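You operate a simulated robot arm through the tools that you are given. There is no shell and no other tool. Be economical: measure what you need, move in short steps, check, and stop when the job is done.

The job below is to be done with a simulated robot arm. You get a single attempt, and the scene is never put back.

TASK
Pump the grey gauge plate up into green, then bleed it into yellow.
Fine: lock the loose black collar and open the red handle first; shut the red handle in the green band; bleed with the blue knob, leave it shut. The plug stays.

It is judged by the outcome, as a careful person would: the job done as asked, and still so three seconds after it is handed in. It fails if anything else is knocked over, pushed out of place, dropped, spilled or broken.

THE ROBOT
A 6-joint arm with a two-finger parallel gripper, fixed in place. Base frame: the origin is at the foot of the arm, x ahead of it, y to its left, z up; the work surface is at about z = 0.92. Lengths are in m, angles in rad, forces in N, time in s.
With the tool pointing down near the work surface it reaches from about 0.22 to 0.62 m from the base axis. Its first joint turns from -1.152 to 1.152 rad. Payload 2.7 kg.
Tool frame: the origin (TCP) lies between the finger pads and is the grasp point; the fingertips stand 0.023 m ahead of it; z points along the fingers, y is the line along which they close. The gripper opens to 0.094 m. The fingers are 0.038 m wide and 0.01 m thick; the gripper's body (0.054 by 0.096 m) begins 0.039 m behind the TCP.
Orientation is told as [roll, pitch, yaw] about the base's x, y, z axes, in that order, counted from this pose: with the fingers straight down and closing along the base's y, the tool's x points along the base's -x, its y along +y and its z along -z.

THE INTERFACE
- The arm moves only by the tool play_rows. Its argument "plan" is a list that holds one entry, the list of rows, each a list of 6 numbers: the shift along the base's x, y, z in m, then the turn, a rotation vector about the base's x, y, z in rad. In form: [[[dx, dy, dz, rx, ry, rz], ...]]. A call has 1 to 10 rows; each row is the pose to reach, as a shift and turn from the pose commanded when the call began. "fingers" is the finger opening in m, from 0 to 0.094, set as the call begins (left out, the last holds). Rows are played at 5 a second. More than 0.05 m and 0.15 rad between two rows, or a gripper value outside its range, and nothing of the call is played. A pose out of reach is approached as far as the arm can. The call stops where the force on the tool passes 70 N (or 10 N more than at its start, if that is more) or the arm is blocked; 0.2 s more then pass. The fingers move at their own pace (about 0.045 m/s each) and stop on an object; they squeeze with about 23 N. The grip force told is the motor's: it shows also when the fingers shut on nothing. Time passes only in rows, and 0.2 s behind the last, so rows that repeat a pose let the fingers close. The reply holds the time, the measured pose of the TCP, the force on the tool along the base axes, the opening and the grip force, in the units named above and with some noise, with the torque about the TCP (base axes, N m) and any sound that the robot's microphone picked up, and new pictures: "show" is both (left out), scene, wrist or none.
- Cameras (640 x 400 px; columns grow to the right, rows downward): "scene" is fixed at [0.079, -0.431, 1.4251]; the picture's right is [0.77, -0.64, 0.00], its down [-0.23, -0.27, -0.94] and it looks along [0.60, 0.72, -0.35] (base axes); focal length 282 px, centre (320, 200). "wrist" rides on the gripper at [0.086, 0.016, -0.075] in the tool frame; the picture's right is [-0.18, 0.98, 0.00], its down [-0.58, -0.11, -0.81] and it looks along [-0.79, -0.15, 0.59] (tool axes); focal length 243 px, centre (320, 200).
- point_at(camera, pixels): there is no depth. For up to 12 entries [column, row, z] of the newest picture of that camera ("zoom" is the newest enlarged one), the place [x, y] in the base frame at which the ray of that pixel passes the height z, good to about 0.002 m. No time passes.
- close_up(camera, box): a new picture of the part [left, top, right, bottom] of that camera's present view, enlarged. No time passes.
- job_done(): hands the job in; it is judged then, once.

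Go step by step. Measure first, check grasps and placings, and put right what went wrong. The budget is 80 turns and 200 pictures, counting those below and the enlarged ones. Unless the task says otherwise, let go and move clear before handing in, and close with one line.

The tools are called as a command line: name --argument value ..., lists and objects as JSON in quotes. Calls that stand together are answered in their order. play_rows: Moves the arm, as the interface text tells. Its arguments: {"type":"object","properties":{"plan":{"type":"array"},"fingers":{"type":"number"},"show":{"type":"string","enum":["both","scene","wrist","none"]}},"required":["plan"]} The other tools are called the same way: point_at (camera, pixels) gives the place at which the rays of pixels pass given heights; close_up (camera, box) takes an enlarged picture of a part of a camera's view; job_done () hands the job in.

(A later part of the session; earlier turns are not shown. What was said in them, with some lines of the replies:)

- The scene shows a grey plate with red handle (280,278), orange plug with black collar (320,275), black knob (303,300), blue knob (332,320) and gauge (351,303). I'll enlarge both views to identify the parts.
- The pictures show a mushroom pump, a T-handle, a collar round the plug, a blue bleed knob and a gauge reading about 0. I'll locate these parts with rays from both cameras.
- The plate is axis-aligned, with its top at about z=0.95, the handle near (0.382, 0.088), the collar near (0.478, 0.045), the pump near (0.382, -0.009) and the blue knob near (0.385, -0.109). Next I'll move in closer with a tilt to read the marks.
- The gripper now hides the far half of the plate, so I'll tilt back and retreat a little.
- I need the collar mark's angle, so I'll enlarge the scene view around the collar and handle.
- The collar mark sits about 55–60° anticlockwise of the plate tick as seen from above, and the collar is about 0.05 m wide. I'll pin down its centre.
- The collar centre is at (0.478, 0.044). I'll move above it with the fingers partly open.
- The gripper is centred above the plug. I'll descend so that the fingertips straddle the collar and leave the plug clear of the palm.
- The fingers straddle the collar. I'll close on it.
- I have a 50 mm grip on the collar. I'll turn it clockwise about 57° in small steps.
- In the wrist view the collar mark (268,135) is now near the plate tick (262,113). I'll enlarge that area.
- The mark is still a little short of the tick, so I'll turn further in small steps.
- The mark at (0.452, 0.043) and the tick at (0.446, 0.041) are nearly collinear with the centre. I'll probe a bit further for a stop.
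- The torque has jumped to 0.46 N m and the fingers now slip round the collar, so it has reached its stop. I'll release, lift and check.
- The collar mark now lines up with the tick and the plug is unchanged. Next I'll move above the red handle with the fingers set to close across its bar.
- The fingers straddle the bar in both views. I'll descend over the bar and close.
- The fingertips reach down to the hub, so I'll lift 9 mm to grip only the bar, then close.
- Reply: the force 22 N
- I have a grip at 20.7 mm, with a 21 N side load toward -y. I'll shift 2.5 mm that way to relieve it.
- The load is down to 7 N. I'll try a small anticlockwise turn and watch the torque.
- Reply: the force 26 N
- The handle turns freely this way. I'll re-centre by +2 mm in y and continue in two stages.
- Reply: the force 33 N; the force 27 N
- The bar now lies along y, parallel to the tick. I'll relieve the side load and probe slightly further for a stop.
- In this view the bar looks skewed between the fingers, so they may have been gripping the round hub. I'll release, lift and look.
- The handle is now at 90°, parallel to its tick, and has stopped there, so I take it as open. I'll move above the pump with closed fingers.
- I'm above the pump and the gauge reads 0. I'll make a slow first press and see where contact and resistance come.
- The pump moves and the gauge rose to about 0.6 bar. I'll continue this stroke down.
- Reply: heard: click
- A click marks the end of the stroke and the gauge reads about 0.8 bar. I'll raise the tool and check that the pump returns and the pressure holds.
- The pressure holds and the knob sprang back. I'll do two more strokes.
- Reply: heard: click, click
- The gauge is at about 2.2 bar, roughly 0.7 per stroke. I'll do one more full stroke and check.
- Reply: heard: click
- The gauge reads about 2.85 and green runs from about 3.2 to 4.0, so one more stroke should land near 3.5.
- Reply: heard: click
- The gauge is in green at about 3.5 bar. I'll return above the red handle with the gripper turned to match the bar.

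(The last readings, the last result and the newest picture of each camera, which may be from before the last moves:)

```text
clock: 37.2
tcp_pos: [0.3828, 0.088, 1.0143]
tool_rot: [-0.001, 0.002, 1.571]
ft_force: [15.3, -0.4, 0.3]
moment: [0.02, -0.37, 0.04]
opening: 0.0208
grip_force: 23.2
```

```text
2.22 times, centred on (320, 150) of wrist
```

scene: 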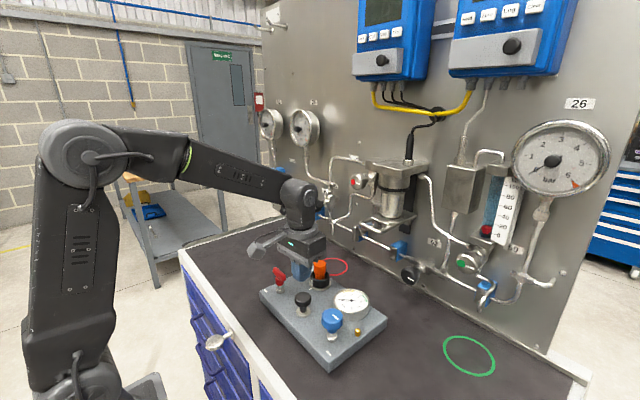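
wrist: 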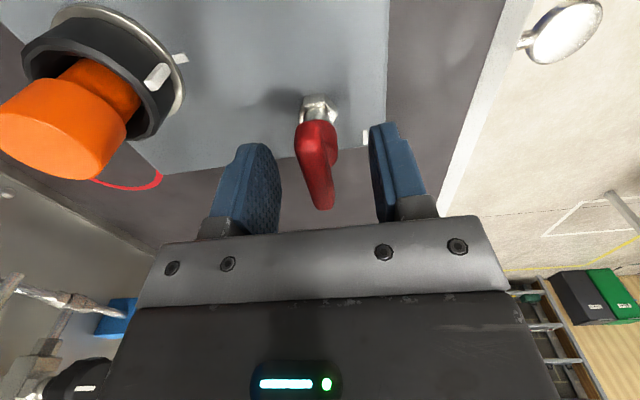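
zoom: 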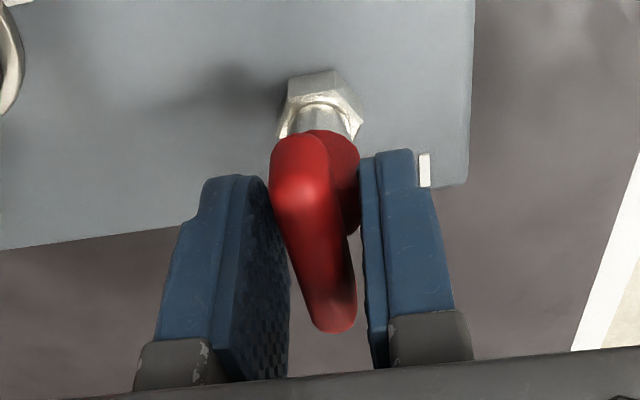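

I have a 20.8 mm grip on the handle. I'll re-centre slightly in +x and turn clockwise toward shut.

play_rows --plan '[[[0.0015, 0, -0.003, 0, 0, -0.1], [0.0015, 0, -0.003, 0, 0, -0.22], [0.0015, 0, -0.003, 0, 0, -0.36], [0.0015, -0.0005, -0.003, 0, 0, -0.5], [0.0015, -0.0005, -0.003, 0, 0, -0.64], [0.0015, -0.0005, -0.003, 0, 0, -0.78], [0.0015, -0.0005, -0.003, 0, 0, -0.78]]]' --show "none"

close_up --camera "scene" --box '[245, 245, 341, 305]'

```text
clock: 38.8
tcp_pos: [0.3838, 0.0885, 1.0127]
tool_rot: [0.002, 0.002, 0.787]
ft_force: [3.0, 0.5, 9.6]
moment: [-0.03, -0.1, -0.07]
opening: 0.0211
grip_force: 22.8
```

```text
6.67 times, centred on (293, 275) of scene
```

zoom: 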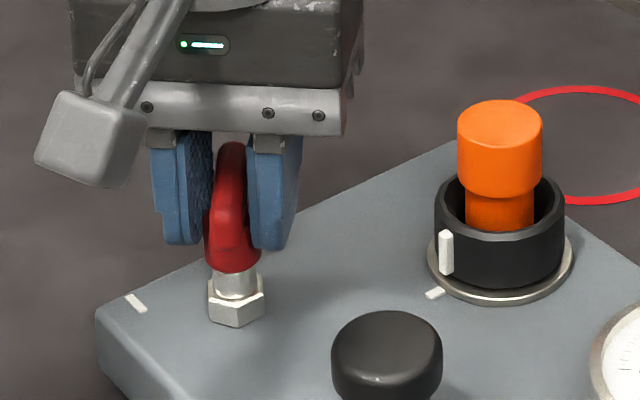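

The handle is turning at low force. I'll finish the turn to yaw 0 with a small overrun to seat it.

play_rows --plan '[[[0, 0, 0, 0, 0, -0.13], [0, 0, 0, 0, 0, -0.26], [0, -0.0005, 0, 0, 0, -0.39], [0, -0.001, 0, 0, 0, -0.52], [0, -0.001, 0, 0, 0, -0.65], [0, -0.001, 0, 0, 0, -0.78], [0, -0.001, 0, 0, 0, -0.84], [0, -0.001, 0, 0, 0, -0.9], [0, -0.001, 0, 0, 0, -0.9]]]' --show "none"

close_up --camera "scene" --box '[245, 245, 341, 305]'

close_up --camera "wrist" --box '[200, 60, 440, 240]'

```text
clock: 40.8
tcp_pos: [0.3833, 0.0873, 1.0121]
tool_rot: [0.002, 0.003, -0.113]
ft_force: [8.9, -8.4, 7.0]
moment: [-0.25, -0.56, -0.02]
opening: 0.0208
grip_force: 23.6
```

```text
6.67 times, centred on (293, 275) of scene
```

zoom: 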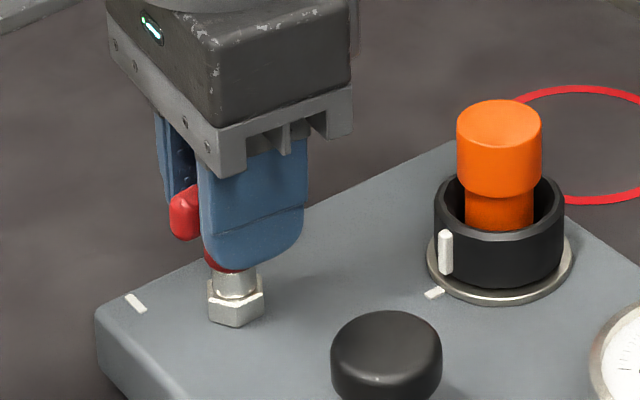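

```text
2.22 times, centred on (320, 150) of wrist
```

zoom: 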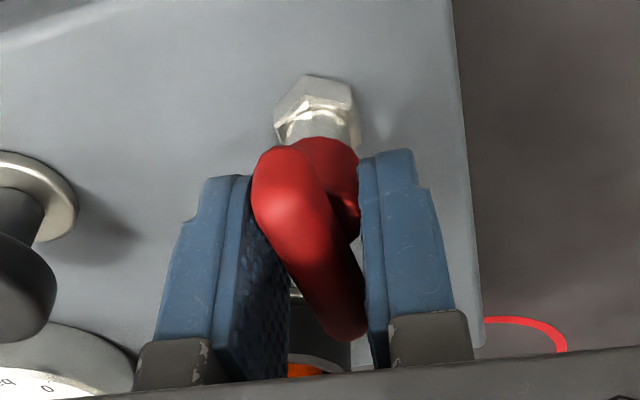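

The bar is skewed between the fingers after the overrun, which suggests it reached its stop. I'll release, lift and check the handle and gauge.

play_rows --plan '[[[0, 0, 0, 0, 0, 0], [0, 0, 0, 0, 0, 0], [0, 0, 0.04, 0, 0, 0.05], [0, 0, 0.06, 0, 0, 0.12], [0, 0, 0.06, 0, 0, 0.12]]]' --fingers 0.05 --show "wrist"

close_up --camera "scene" --box '[257, 250, 385, 330]'

close_up --camera "wrist" --box '[220, 0, 420, 160]'

```text
clock: 42.0
tcp_pos: [0.3823, 0.0876, 1.0723]
tool_rot: [0.004, 0.001, 0.011]
ft_force: [-0.1, 0.5, 0.3]
moment: [0.02, -0.01, 0.01]
opening: 0.0501
grip_force: 0.0
```

wrist: 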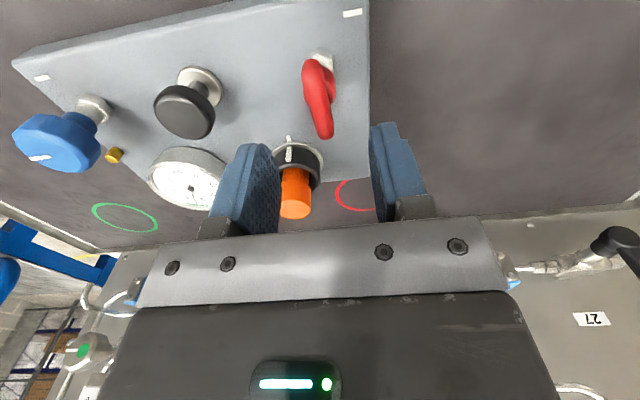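

```text
5.00 times, centred on (321, 290) of scene
```

zoom: 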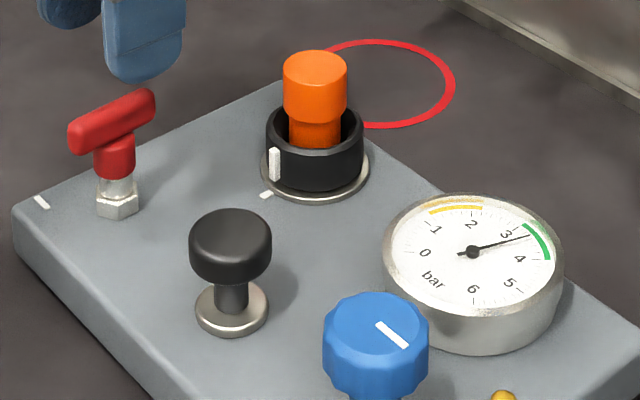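

```text
2.50 times, centred on (320, 80) of wrist
```

zoom: 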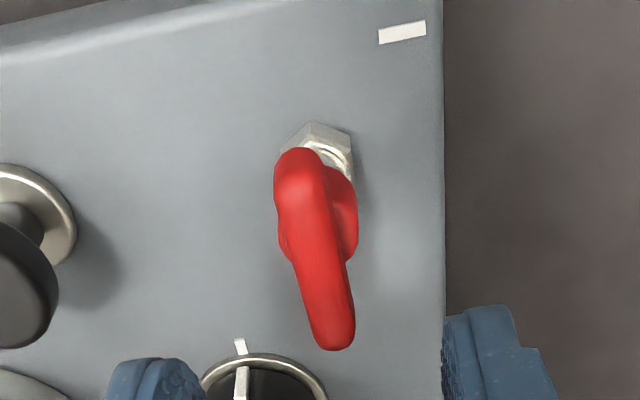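

point_at --camera "zoom" --pixels '[[297, 160, 1.004], [333, 338, 1.004], [380, 35, 0.95], [427, 28, 0.95]]'

point_at --camera "scene" --pixels '[[272.6, 277.6, 1.004], [286, 269, 1.004]]'

```text
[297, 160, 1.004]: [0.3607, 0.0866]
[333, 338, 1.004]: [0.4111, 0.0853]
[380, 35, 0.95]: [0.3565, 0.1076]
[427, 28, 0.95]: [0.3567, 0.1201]
```

```text
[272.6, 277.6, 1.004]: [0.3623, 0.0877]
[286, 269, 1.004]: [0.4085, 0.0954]
```

The handle is back along x (ends at y≈0.086–0.087) and the gauge holds about 3.5 in green. Next I'll move above the blue knob.

play_rows --plan '[[[0, -0.03, 0.02, 0, 0, 0], [0, -0.07, 0.02, 0, 0, 0], [0, -0.11, 0.02, 0, 0, 0], [0.001, -0.15, 0.02, 0, 0, 0], [0.002, -0.19, 0.02, 0, 0, 0], [0.002, -0.1966, 0.01, 0, 0, 0], [0.002, -0.1966, 0, 0, 0, 0], [0.002, -0.1966, 0, 0, 0, 0]]]' --fingers 0.068 --show "wrist"

close_up --camera "scene" --box '[285, 275, 397, 345]'

point_at --camera "scene" --pixels '[[332.25, 314.75, 1.012], [332.25, 314.75, 1.016]]'

```text
clock: 43.8
tcp_pos: [0.3848, -0.1097, 1.0708]
tool_rot: [0.003, 0.002, 0.012]
ft_force: [-1.3, -0.3, -0.3]
moment: [0.0, 0.0, -0.02]
opening: 0.0678
grip_force: 0.1
```

wrist: 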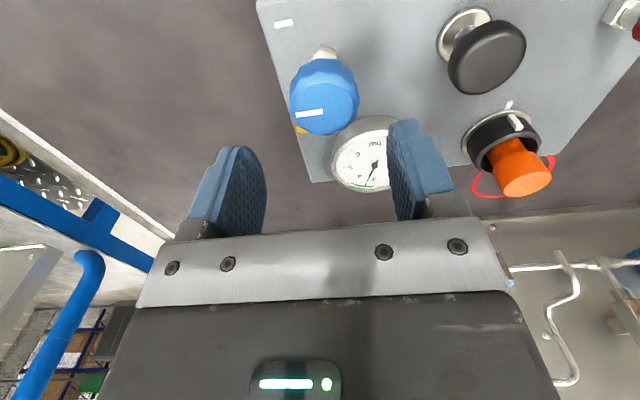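

```text
5.71 times, centred on (341, 310) of scene
```

zoom: 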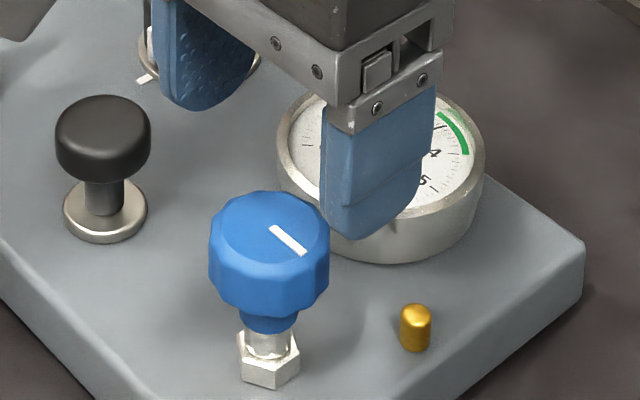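

```text
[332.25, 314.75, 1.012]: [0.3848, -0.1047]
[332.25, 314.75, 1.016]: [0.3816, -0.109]
```

The fingers straddle the knob. I'll descend 56 mm, centred on it.

play_rows --plan '[[[-0.001, 0.001, -0.03, 0, 0, 0], [-0.001, 0.001, -0.056, 0, 0, 0], [-0.001, 0.001, -0.056, 0, 0, 0]]]' --show "wrist"

close_up --camera "scene" --box '[285, 275, 397, 345]'

```text
clock: 44.6
tcp_pos: [0.3816, -0.1078, 1.0161]
tool_rot: [0.003, 0.003, 0.008]
ft_force: [0.2, 0.4, 0.0]
moment: [0.0, -0.03, 0.0]
opening: 0.0679
grip_force: 0.0
```

wrist: 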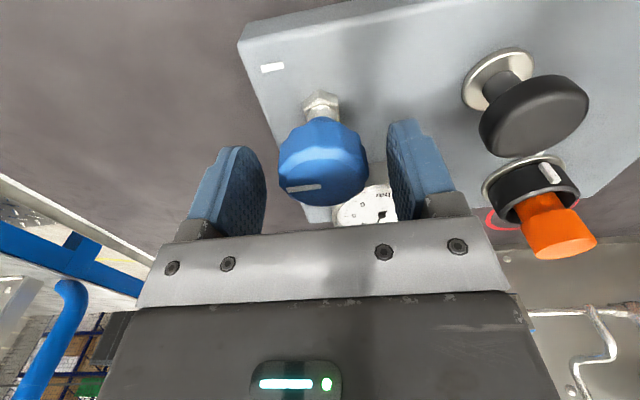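

```text
5.71 times, centred on (341, 310) of scene
```

zoom: 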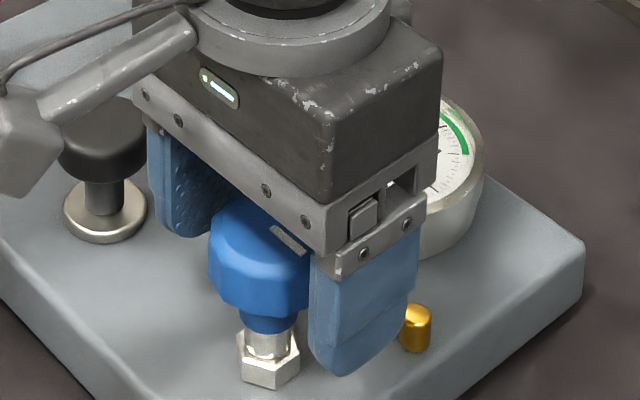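

The gripper hides the gauge at this yaw. I'll rotate in place, fingers open, to yaw ≈1.4 so the wrist camera can see the gauge while I bleed.

play_rows --plan '[[[0.001, 0, 0.004, 0, 0, 0.14], [0.001, 0, 0.004, 0, 0, 0.28], [0.001, 0, 0.004, 0, 0, 0.42], [0.001, 0, 0.004, 0, 0, 0.56], [0.001, 0, 0.004, 0, 0, 0.7], [0.001, 0, 0.004, 0, 0, 0.84], [0.001, 0, 0.004, 0, 0, 0.98], [0.001, 0, 0.004, 0, 0, 1.12], [0.001, 0, 0.002, 0, 0, 1.26], [0.001, 0, 0, 0, 0, 1.4]]]'

close_up --camera "scene" --box '[285, 275, 397, 345]'

```text
clock: 46.8
tcp_pos: [0.3842, -0.1081, 1.0155]
tool_rot: [0.001, 0.001, 1.413]
ft_force: [0.2, 0.9, -0.1]
moment: [-0.01, -0.01, 0.02]
opening: 0.0681
grip_force: 0.1
```

scene: 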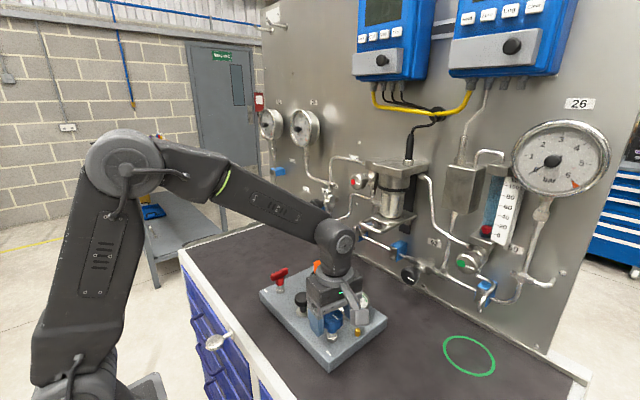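
wrist: 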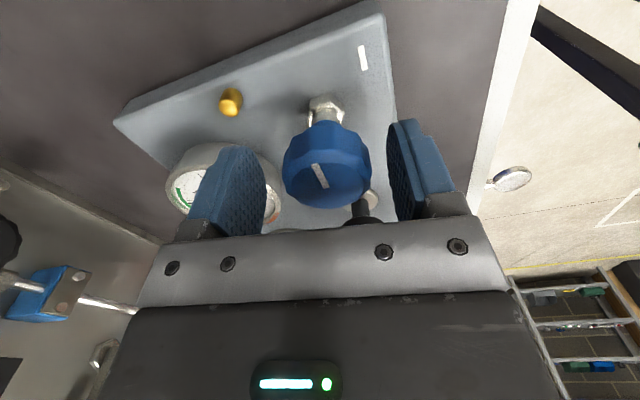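

```text
5.71 times, centred on (341, 310) of scene
```

zoom: 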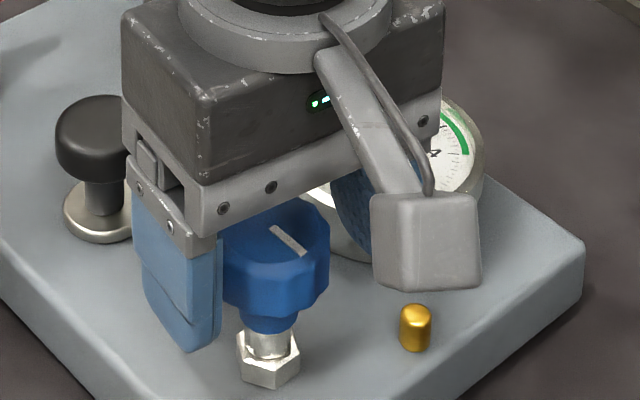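

About half the gauge is visible in the wrist view. I'll close on the knob and see what remains visible.

play_rows --plan '[[[0, 0, 0, 0, 0, 0], [0, 0, 0, 0, 0, 0], [0, 0, 0, 0, 0, 0]]]' --fingers 0.03 --show "none"

close_up --camera "wrist" --box '[150, 90, 390, 240]'

```text
clock: 47.6
tcp_pos: [0.3816, -0.1082, 1.0165]
tool_rot: [0.012, 0.003, 1.411]
ft_force: [-29.9, 5.4, 10.5]
moment: [-0.09, 0.47, 0.1]
opening: 0.0415
grip_force: 22.9
```

```text
2.67 times, centred on (270, 165) of wrist
```

zoom: 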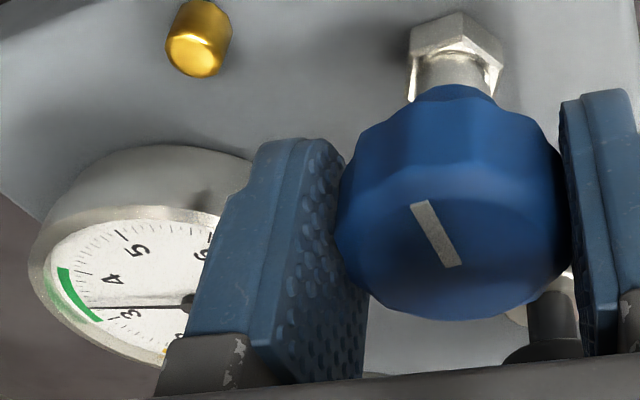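

I have a 41.5 mm grip with a -30 N load in x. I'll shift 2.5 mm in -x, then turn 0.25 rad anticlockwise and watch the gauge.

play_rows --plan '[[[-0.0025, 0, 0, 0, 0, 0], [-0.0025, 0, 0, 0, 0, 0.12], [-0.0025, 0, 0, 0, 0, 0.25]]]' --show "none"

close_up --camera "wrist" --box '[150, 90, 390, 240]'

```text
clock: 48.4
tcp_pos: [0.3825, -0.1071, 1.0153]
tool_rot: [0.002, 0.002, 1.662]
ft_force: [-11.0, 5.2, 0.7]
moment: [0.08, 0.38, -0.05]
opening: 0.0415
grip_force: 23.1
```

```text
2.67 times, centred on (270, 165) of wrist
```

zoom: 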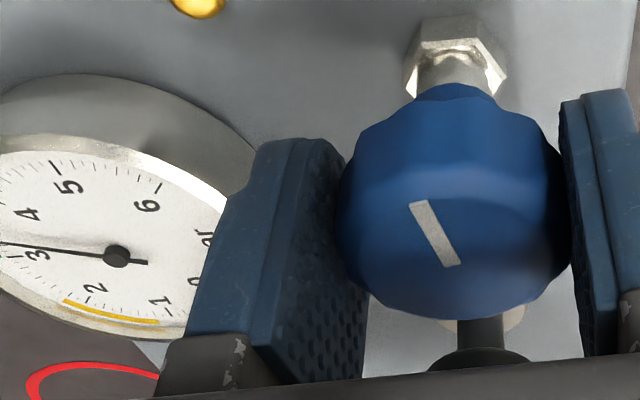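

The view is good and the needle shows about 3.2–3.3, so it may be bleeding slowly. I'll wait a moment and look again.

play_rows --plan '[[[0, 0, 0, 0, 0, 0], [0, 0, 0, 0, 0, 0]]]' --show "none"

close_up --camera "wrist" --box '[110, 110, 270, 230]'

```text
clock: 49.0
tcp_pos: [0.3815, -0.1076, 1.0153]
tool_rot: [0.003, 0.003, 1.659]
ft_force: [-10.4, 5.8, 0.1]
moment: [0.26, 0.08, 0.02]
opening: 0.0413
grip_force: 23.1
```

```text
3.33 times, centred on (190, 170) of wrist
```

zoom: 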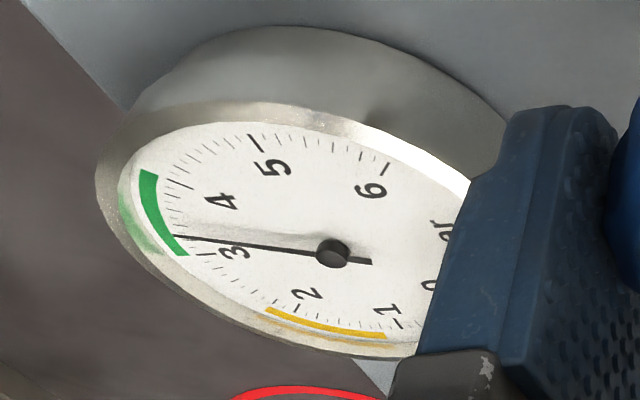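

play_rows --plan '[[[0, 0, 0, 0, 0, 0], [0, 0, 0, 0, 0, 0], [0, 0, 0, 0, 0, 0], [0, 0, 0, 0, 0, 0]]]' --show "none"

close_up --camera "wrist" --box '[110, 110, 270, 230]'

```text
clock: 50.0
tcp_pos: [0.3828, -0.1064, 1.0145]
tool_rot: [0.004, 0.0, 1.66]
ft_force: [-9.0, 8.4, -0.6]
moment: [0.24, 0.09, 0.02]
opening: 0.0413
grip_force: 22.8
```

```text
3.33 times, centred on (190, 170) of wrist
```

zoom: 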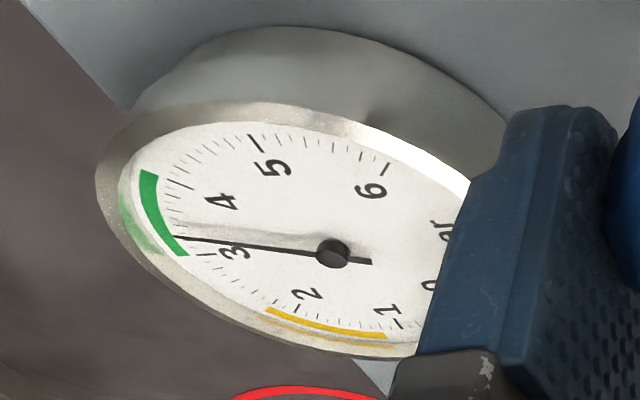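

The needle is steady, so the valve isn't open yet. I'll turn another 0.2 rad.

play_rows --plan '[[[-0.001, 0.0005, 0, 0, 0, 0.1], [-0.001, 0.0005, 0, 0, 0, 0.2], [-0.001, 0.0005, 0, 0, 0, 0.2]]]' --show "none"

close_up --camera "wrist" --box '[60, 80, 270, 230]'

```text
clock: 50.8
tcp_pos: [0.3828, -0.1083, 1.0161]
tool_rot: [0.001, 0.004, 1.861]
ft_force: [2.2, 0.5, -0.2]
moment: [-0.05, -0.03, 0.06]
opening: 0.0415
grip_force: 23.0
```

```text
2.67 times, centred on (165, 155) of wrist
```

zoom: 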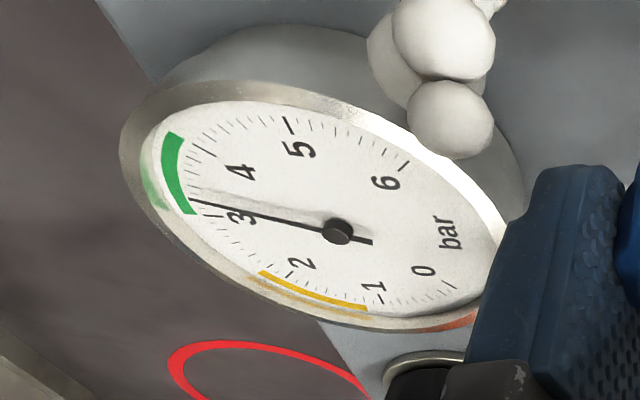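

White vapour shows it is now bleeding, and the needle reads about 3.1. I'll hold briefly and re-read.

play_rows --plan '[[[0, 0, 0, 0, 0, 0]]]' --show "none"

close_up --camera "wrist" --box '[60, 80, 270, 230]'

```text
clock: 51.2
tcp_pos: [0.3818, -0.1085, 1.0159]
tool_rot: [0.003, 0.004, 1.861]
ft_force: [5.3, -0.5, -0.6]
moment: [-0.15, -0.09, 0.03]
opening: 0.0411
grip_force: 23.7
```

```text
2.67 times, centred on (165, 155) of wrist
```

zoom: 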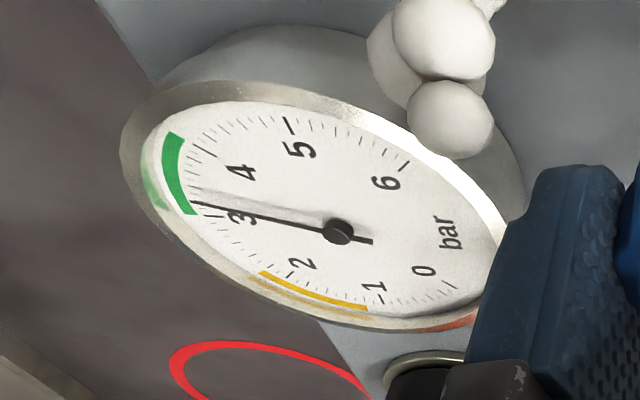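

It's falling slowly, so I'll hold about 2 s.

play_rows --plan '[[[0, 0, 0, 0, 0, 0], [0, 0, 0, 0, 0, 0], [0, 0, 0, 0, 0, 0], [0, 0, 0, 0, 0, 0], [0, 0, 0, 0, 0, 0], [0, 0, 0, 0, 0, 0], [0, 0, 0, 0, 0, 0], [0, 0, 0, 0, 0, 0]]]' --show "none"

close_up --camera "wrist" --box '[60, 80, 270, 230]'

```text
clock: 53.0
tcp_pos: [0.383, -0.1087, 1.016]
tool_rot: [0.002, 0.004, 1.86]
ft_force: [10.0, -5.3, -0.2]
moment: [-0.2, -0.18, 0.01]
opening: 0.0412
grip_force: 22.6
```

```text
2.67 times, centred on (165, 155) of wrist
```

zoom: 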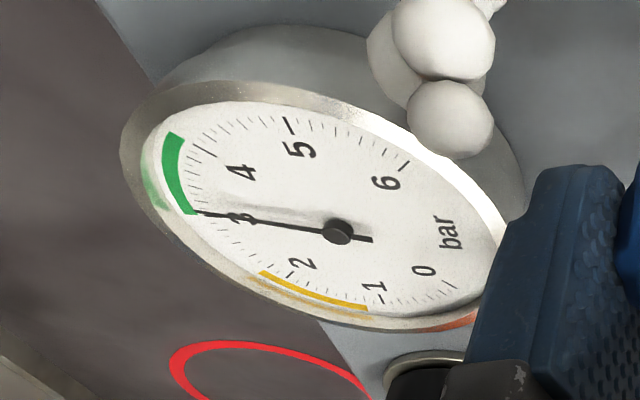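

The gauge is at about 3.0 and falling roughly 0.1 bar/s. I'll open another 0.1 rad and hold.

play_rows --plan '[[[-0.001, 0, 0, 0, 0, 0.1], [-0.001, 0, 0, 0, 0, 0.1], [-0.001, 0, 0, 0, 0, 0.1], [-0.001, 0, 0, 0, 0, 0.1], [-0.001, 0, 0, 0, 0, 0.1]]]' --show "none"

close_up --camera "wrist" --box '[40, 60, 270, 230]'

```text
clock: 54.2
tcp_pos: [0.383, -0.1076, 1.0161]
tool_rot: [-0.004, 0.003, 1.96]
ft_force: [22.5, 0.3, 0.1]
moment: [0.18, -0.18, -0.04]
opening: 0.0413
grip_force: 23.0
```

```text
2.35 times, centred on (155, 145) of wrist
```

zoom: 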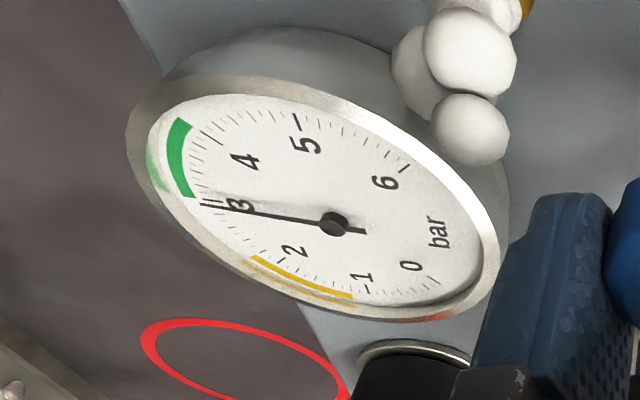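

It reads about 2.85. I'll relieve the side load (+2 mm in x) and hold for 2 s.

play_rows --plan '[[[0.002, 0, 0, 0, 0, 0.05], [0.002, 0, 0, 0, 0, 0.05], [0.002, 0, 0, 0, 0, 0.05], [0.002, 0, 0, 0, 0, 0.05], [0.002, 0, 0, 0, 0, 0.05], [0.002, 0, 0, 0, 0, 0.05], [0.002, 0, 0, 0, 0, 0.05], [0.002, 0, 0, 0, 0, 0.05], [0.002, 0, 0, 0, 0, 0.05], [0.002, 0, 0, 0, 0, 0.05]]]' --show "none"

close_up --camera "wrist" --box '[40, 60, 270, 230]'

```text
clock: 56.4
tcp_pos: [0.3829, -0.109, 1.0155]
tool_rot: [0.003, 0.003, 2.01]
ft_force: [-4.2, 5.3, 14.1]
moment: [0.52, 0.33, 0.01]
opening: 0.0414
grip_force: 23.2
```

```text
2.35 times, centred on (155, 145) of wrist
```

zoom: 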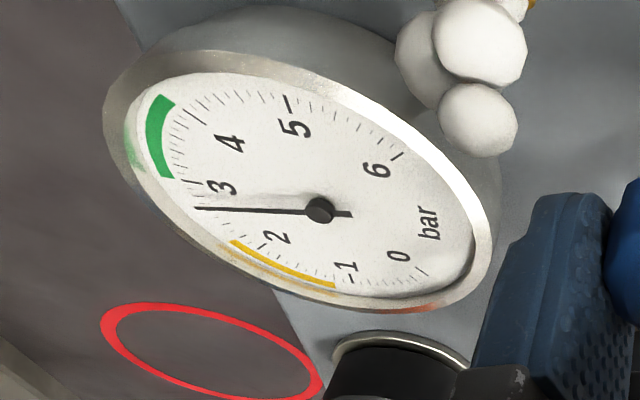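

It's at about 2.55, falling roughly 0.15 bar/s. I'll hold another 2 s.

play_rows --plan '[[[0, 0, 0, 0, 0, 0], [0, 0, 0, 0, 0, 0], [0, 0, 0, 0, 0, 0], [0, 0, 0, 0, 0, 0], [0, 0, 0, 0, 0, 0], [0, 0, 0, 0, 0, 0], [0, 0, 0, 0, 0, 0], [0, 0, 0, 0, 0, 0], [0, 0, 0, 0, 0, 0], [0, 0, 0, 0, 0, 0]]]' --show "none"

close_up --camera "wrist" --box '[40, 60, 270, 230]'

```text
clock: 58.6
tcp_pos: [0.3822, -0.1072, 1.0157]
tool_rot: [0.002, 0.002, 2.009]
ft_force: [-8.4, 6.3, 13.0]
moment: [0.02, 0.14, -0.01]
opening: 0.0414
grip_force: 23.5
```

```text
2.35 times, centred on (155, 145) of wrist
```

zoom: 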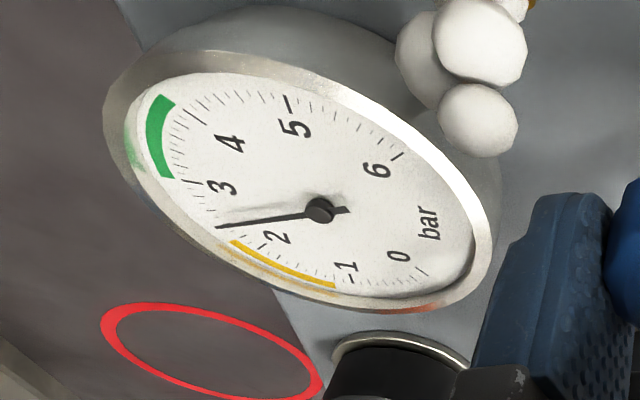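

It reads about 2.3, near the top edge of yellow. I'll hold about 2 s more.

play_rows --plan '[[[0, 0, 0, 0, 0, 0], [0, 0, 0, 0, 0, 0], [0, 0, 0, 0, 0, 0], [0, 0, 0, 0, 0, 0], [0, 0, 0, 0, 0, 0], [0, 0, 0, 0, 0, 0], [0, 0, 0, 0, 0, 0], [0, 0, 0, 0, 0, 0], [0, 0, 0, 0, 0, 0], [0, 0, 0, 0, 0, 0]]]' --show "none"

close_up --camera "wrist" --box '[40, 60, 270, 230]'

```text
clock: 60.8
tcp_pos: [0.3823, -0.1085, 1.0154]
tool_rot: [0.004, 0.003, 2.01]
ft_force: [-8.8, 5.2, 10.2]
moment: [0.07, 0.13, 0.01]
opening: 0.0416
grip_force: 23.1
```

```text
2.35 times, centred on (155, 145) of wrist
```

zoom: 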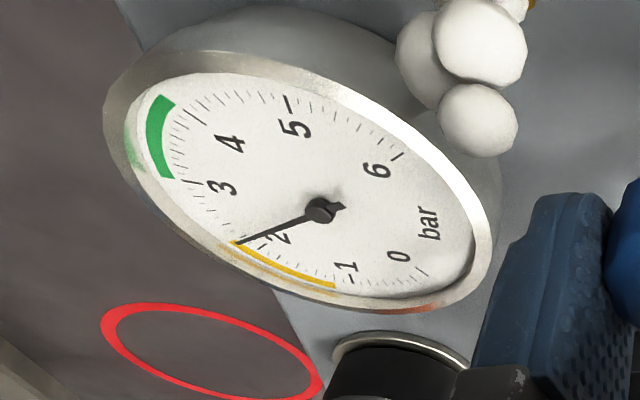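

The needle is now just inside yellow at about 2.1. I'll hold about 2 s more and then shut.

play_rows --plan '[[[0, 0, 0, 0, 0, 0], [0, 0, 0, 0, 0, 0], [0, 0, 0, 0, 0, 0], [0, 0, 0, 0, 0, 0], [0, 0, 0, 0, 0, 0], [0, 0, 0, 0, 0, 0], [0, 0, 0, 0, 0, 0], [0, 0, 0, 0, 0, 0], [0, 0, 0, 0, 0, 0], [0, 0, 0, 0, 0, 0]]]' --show "none"

close_up --camera "wrist" --box '[40, 60, 270, 230]'

```text
clock: 63.0
tcp_pos: [0.3834, -0.1077, 1.0157]
tool_rot: [0.003, 0.0, 2.01]
ft_force: [-8.9, 3.8, 7.3]
moment: [0.05, 0.12, 0.05]
opening: 0.0413
grip_force: 23.0
```

```text
2.35 times, centred on (155, 145) of wrist
```

zoom: 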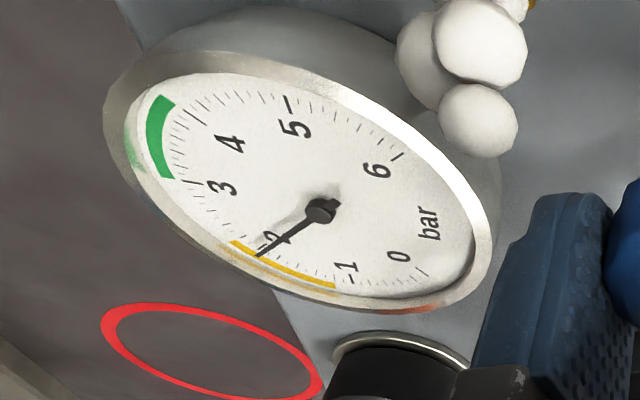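

It's at about 1.9, inside yellow. I'll turn the knob back clockwise to shut, with a slight overrun.

play_rows --plan '[[[0, 0, 0, 0, 0, -0.14], [0, 0, 0, 0, 0, -0.28], [0, 0, 0, 0, 0, -0.42], [0, 0, 0, 0, 0, -0.55], [0, 0, 0, 0, 0, -0.62], [0, 0, 0, 0, 0, -0.66], [0, 0, 0, 0, 0, -0.66]]]' --show "none"

close_up --camera "wrist" --box '[150, 80, 390, 240]'

```text
clock: 64.6
tcp_pos: [0.3822, -0.1087, 1.0158]
tool_rot: [0.002, 0.004, 1.347]
ft_force: [-16.6, -7.1, 8.7]
moment: [-0.42, 0.31, 0.19]
opening: 0.0415
grip_force: 22.9
```

```text
2.50 times, centred on (270, 160) of wrist
```

zoom: 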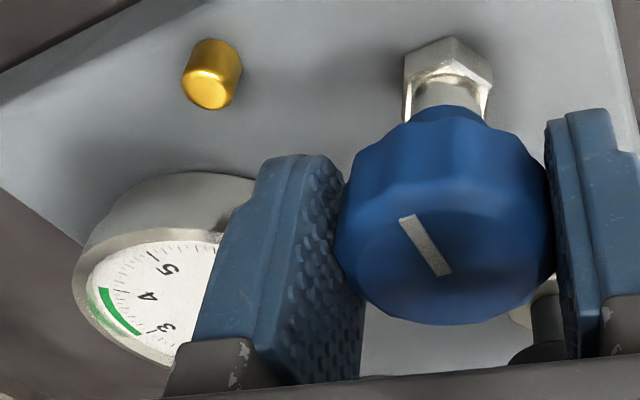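

The vapour has stopped and the torque rose to 0.19 at the stop. I'll release, lift clear and check everything.

play_rows --plan '[[[0, 0, 0, 0, 0, 0], [0, 0, 0, 0, 0, 0], [0, 0, 0, 0, 0, 0], [0, 0, 0.04, 0, 0, 0], [0, 0, 0.08, 0, 0, 0], [-0.02, 0, 0.12, 0, 0, 0], [-0.06, 0, 0.15, 0, 0, 0], [-0.1, 0, 0.18, 0, 0, 0], [-0.13, 0, 0.2, 0, 0, 0]]]' --fingers 0.07 --show "scene"

close_up --camera "scene" --box '[250, 245, 394, 335]'

close_up --camera "scene" --box '[300, 285, 380, 335]'

```text
clock: 66.6
tcp_pos: [0.2507, -0.1084, 1.2162]
tool_rot: [0.005, 0.003, 1.351]
ft_force: [0.2, -0.2, -0.1]
moment: [0.01, -0.01, -0.02]
opening: 0.0701
grip_force: 0.1
```

scene: 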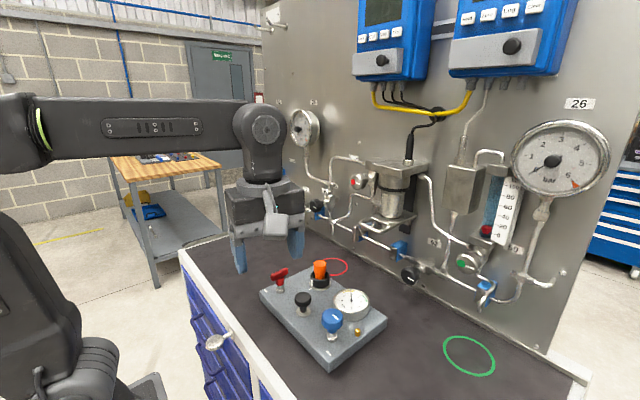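

```text
4.44 times, centred on (322, 290) of scene
```

zoom: 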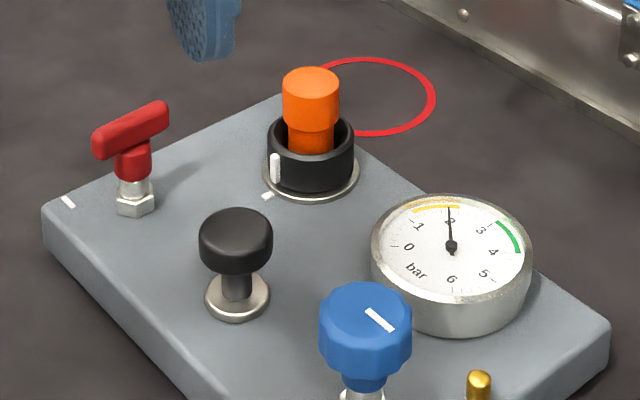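

```text
8.00 times, centred on (340, 310) of scene
```

zoom: 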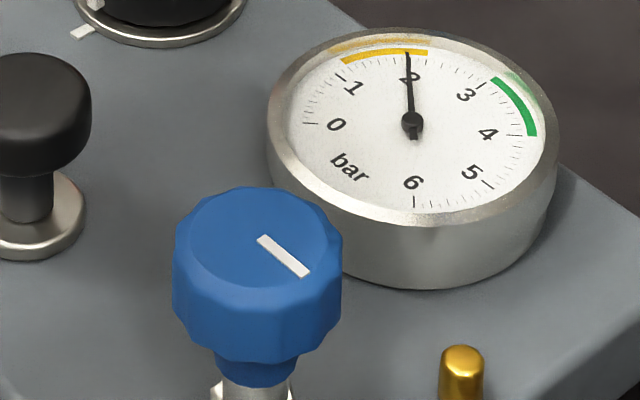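

The gauge reads about 1.95, inside yellow, with the knob, handle and collar all in their end positions. I'll wait 2 s to confirm it holds.

play_rows --plan '[[[0, 0, 0, 0, 0, 0], [0, 0, 0, 0, 0, 0], [0, 0, 0, 0, 0, 0], [0, 0, 0, 0, 0, 0], [0, 0, 0, 0, 0, 0], [0, 0, 0, 0, 0, 0], [0, 0, 0, 0, 0, 0], [0, 0, 0, 0, 0, 0], [0, 0, 0, 0, 0, 0], [0, 0, 0, 0, 0, 0]]]' --show "none"

close_up --camera "scene" --box '[300, 285, 380, 335]'

```text
clock: 68.8
tcp_pos: [0.2518, -0.1082, 1.2156]
tool_rot: [0.004, 0.003, 1.349]
ft_force: [0.0, -0.7, 0.0]
moment: [-0.02, 0.01, 0.0]
opening: 0.0701
grip_force: 0.1
```

```text
8.00 times, centred on (340, 310) of scene
```

zoom: 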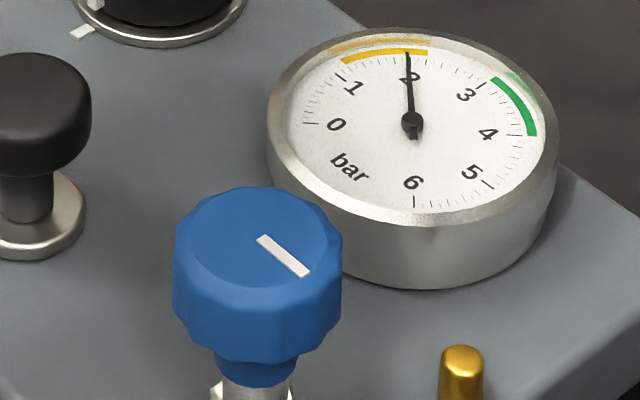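

The needle is steady in yellow and the arm is clear, so I'm handing in.

job_done

```text
The job is handed in.
```

The job is done and handed in. I locked the collar, opened the red handle, pumped the gauge to about 3.5 bar (green) and shut the handle there. I then bled it with the blue knob to about 1.95 bar (yellow) and shut the knob; the needle held steady for 2 s and the plug stayed in.
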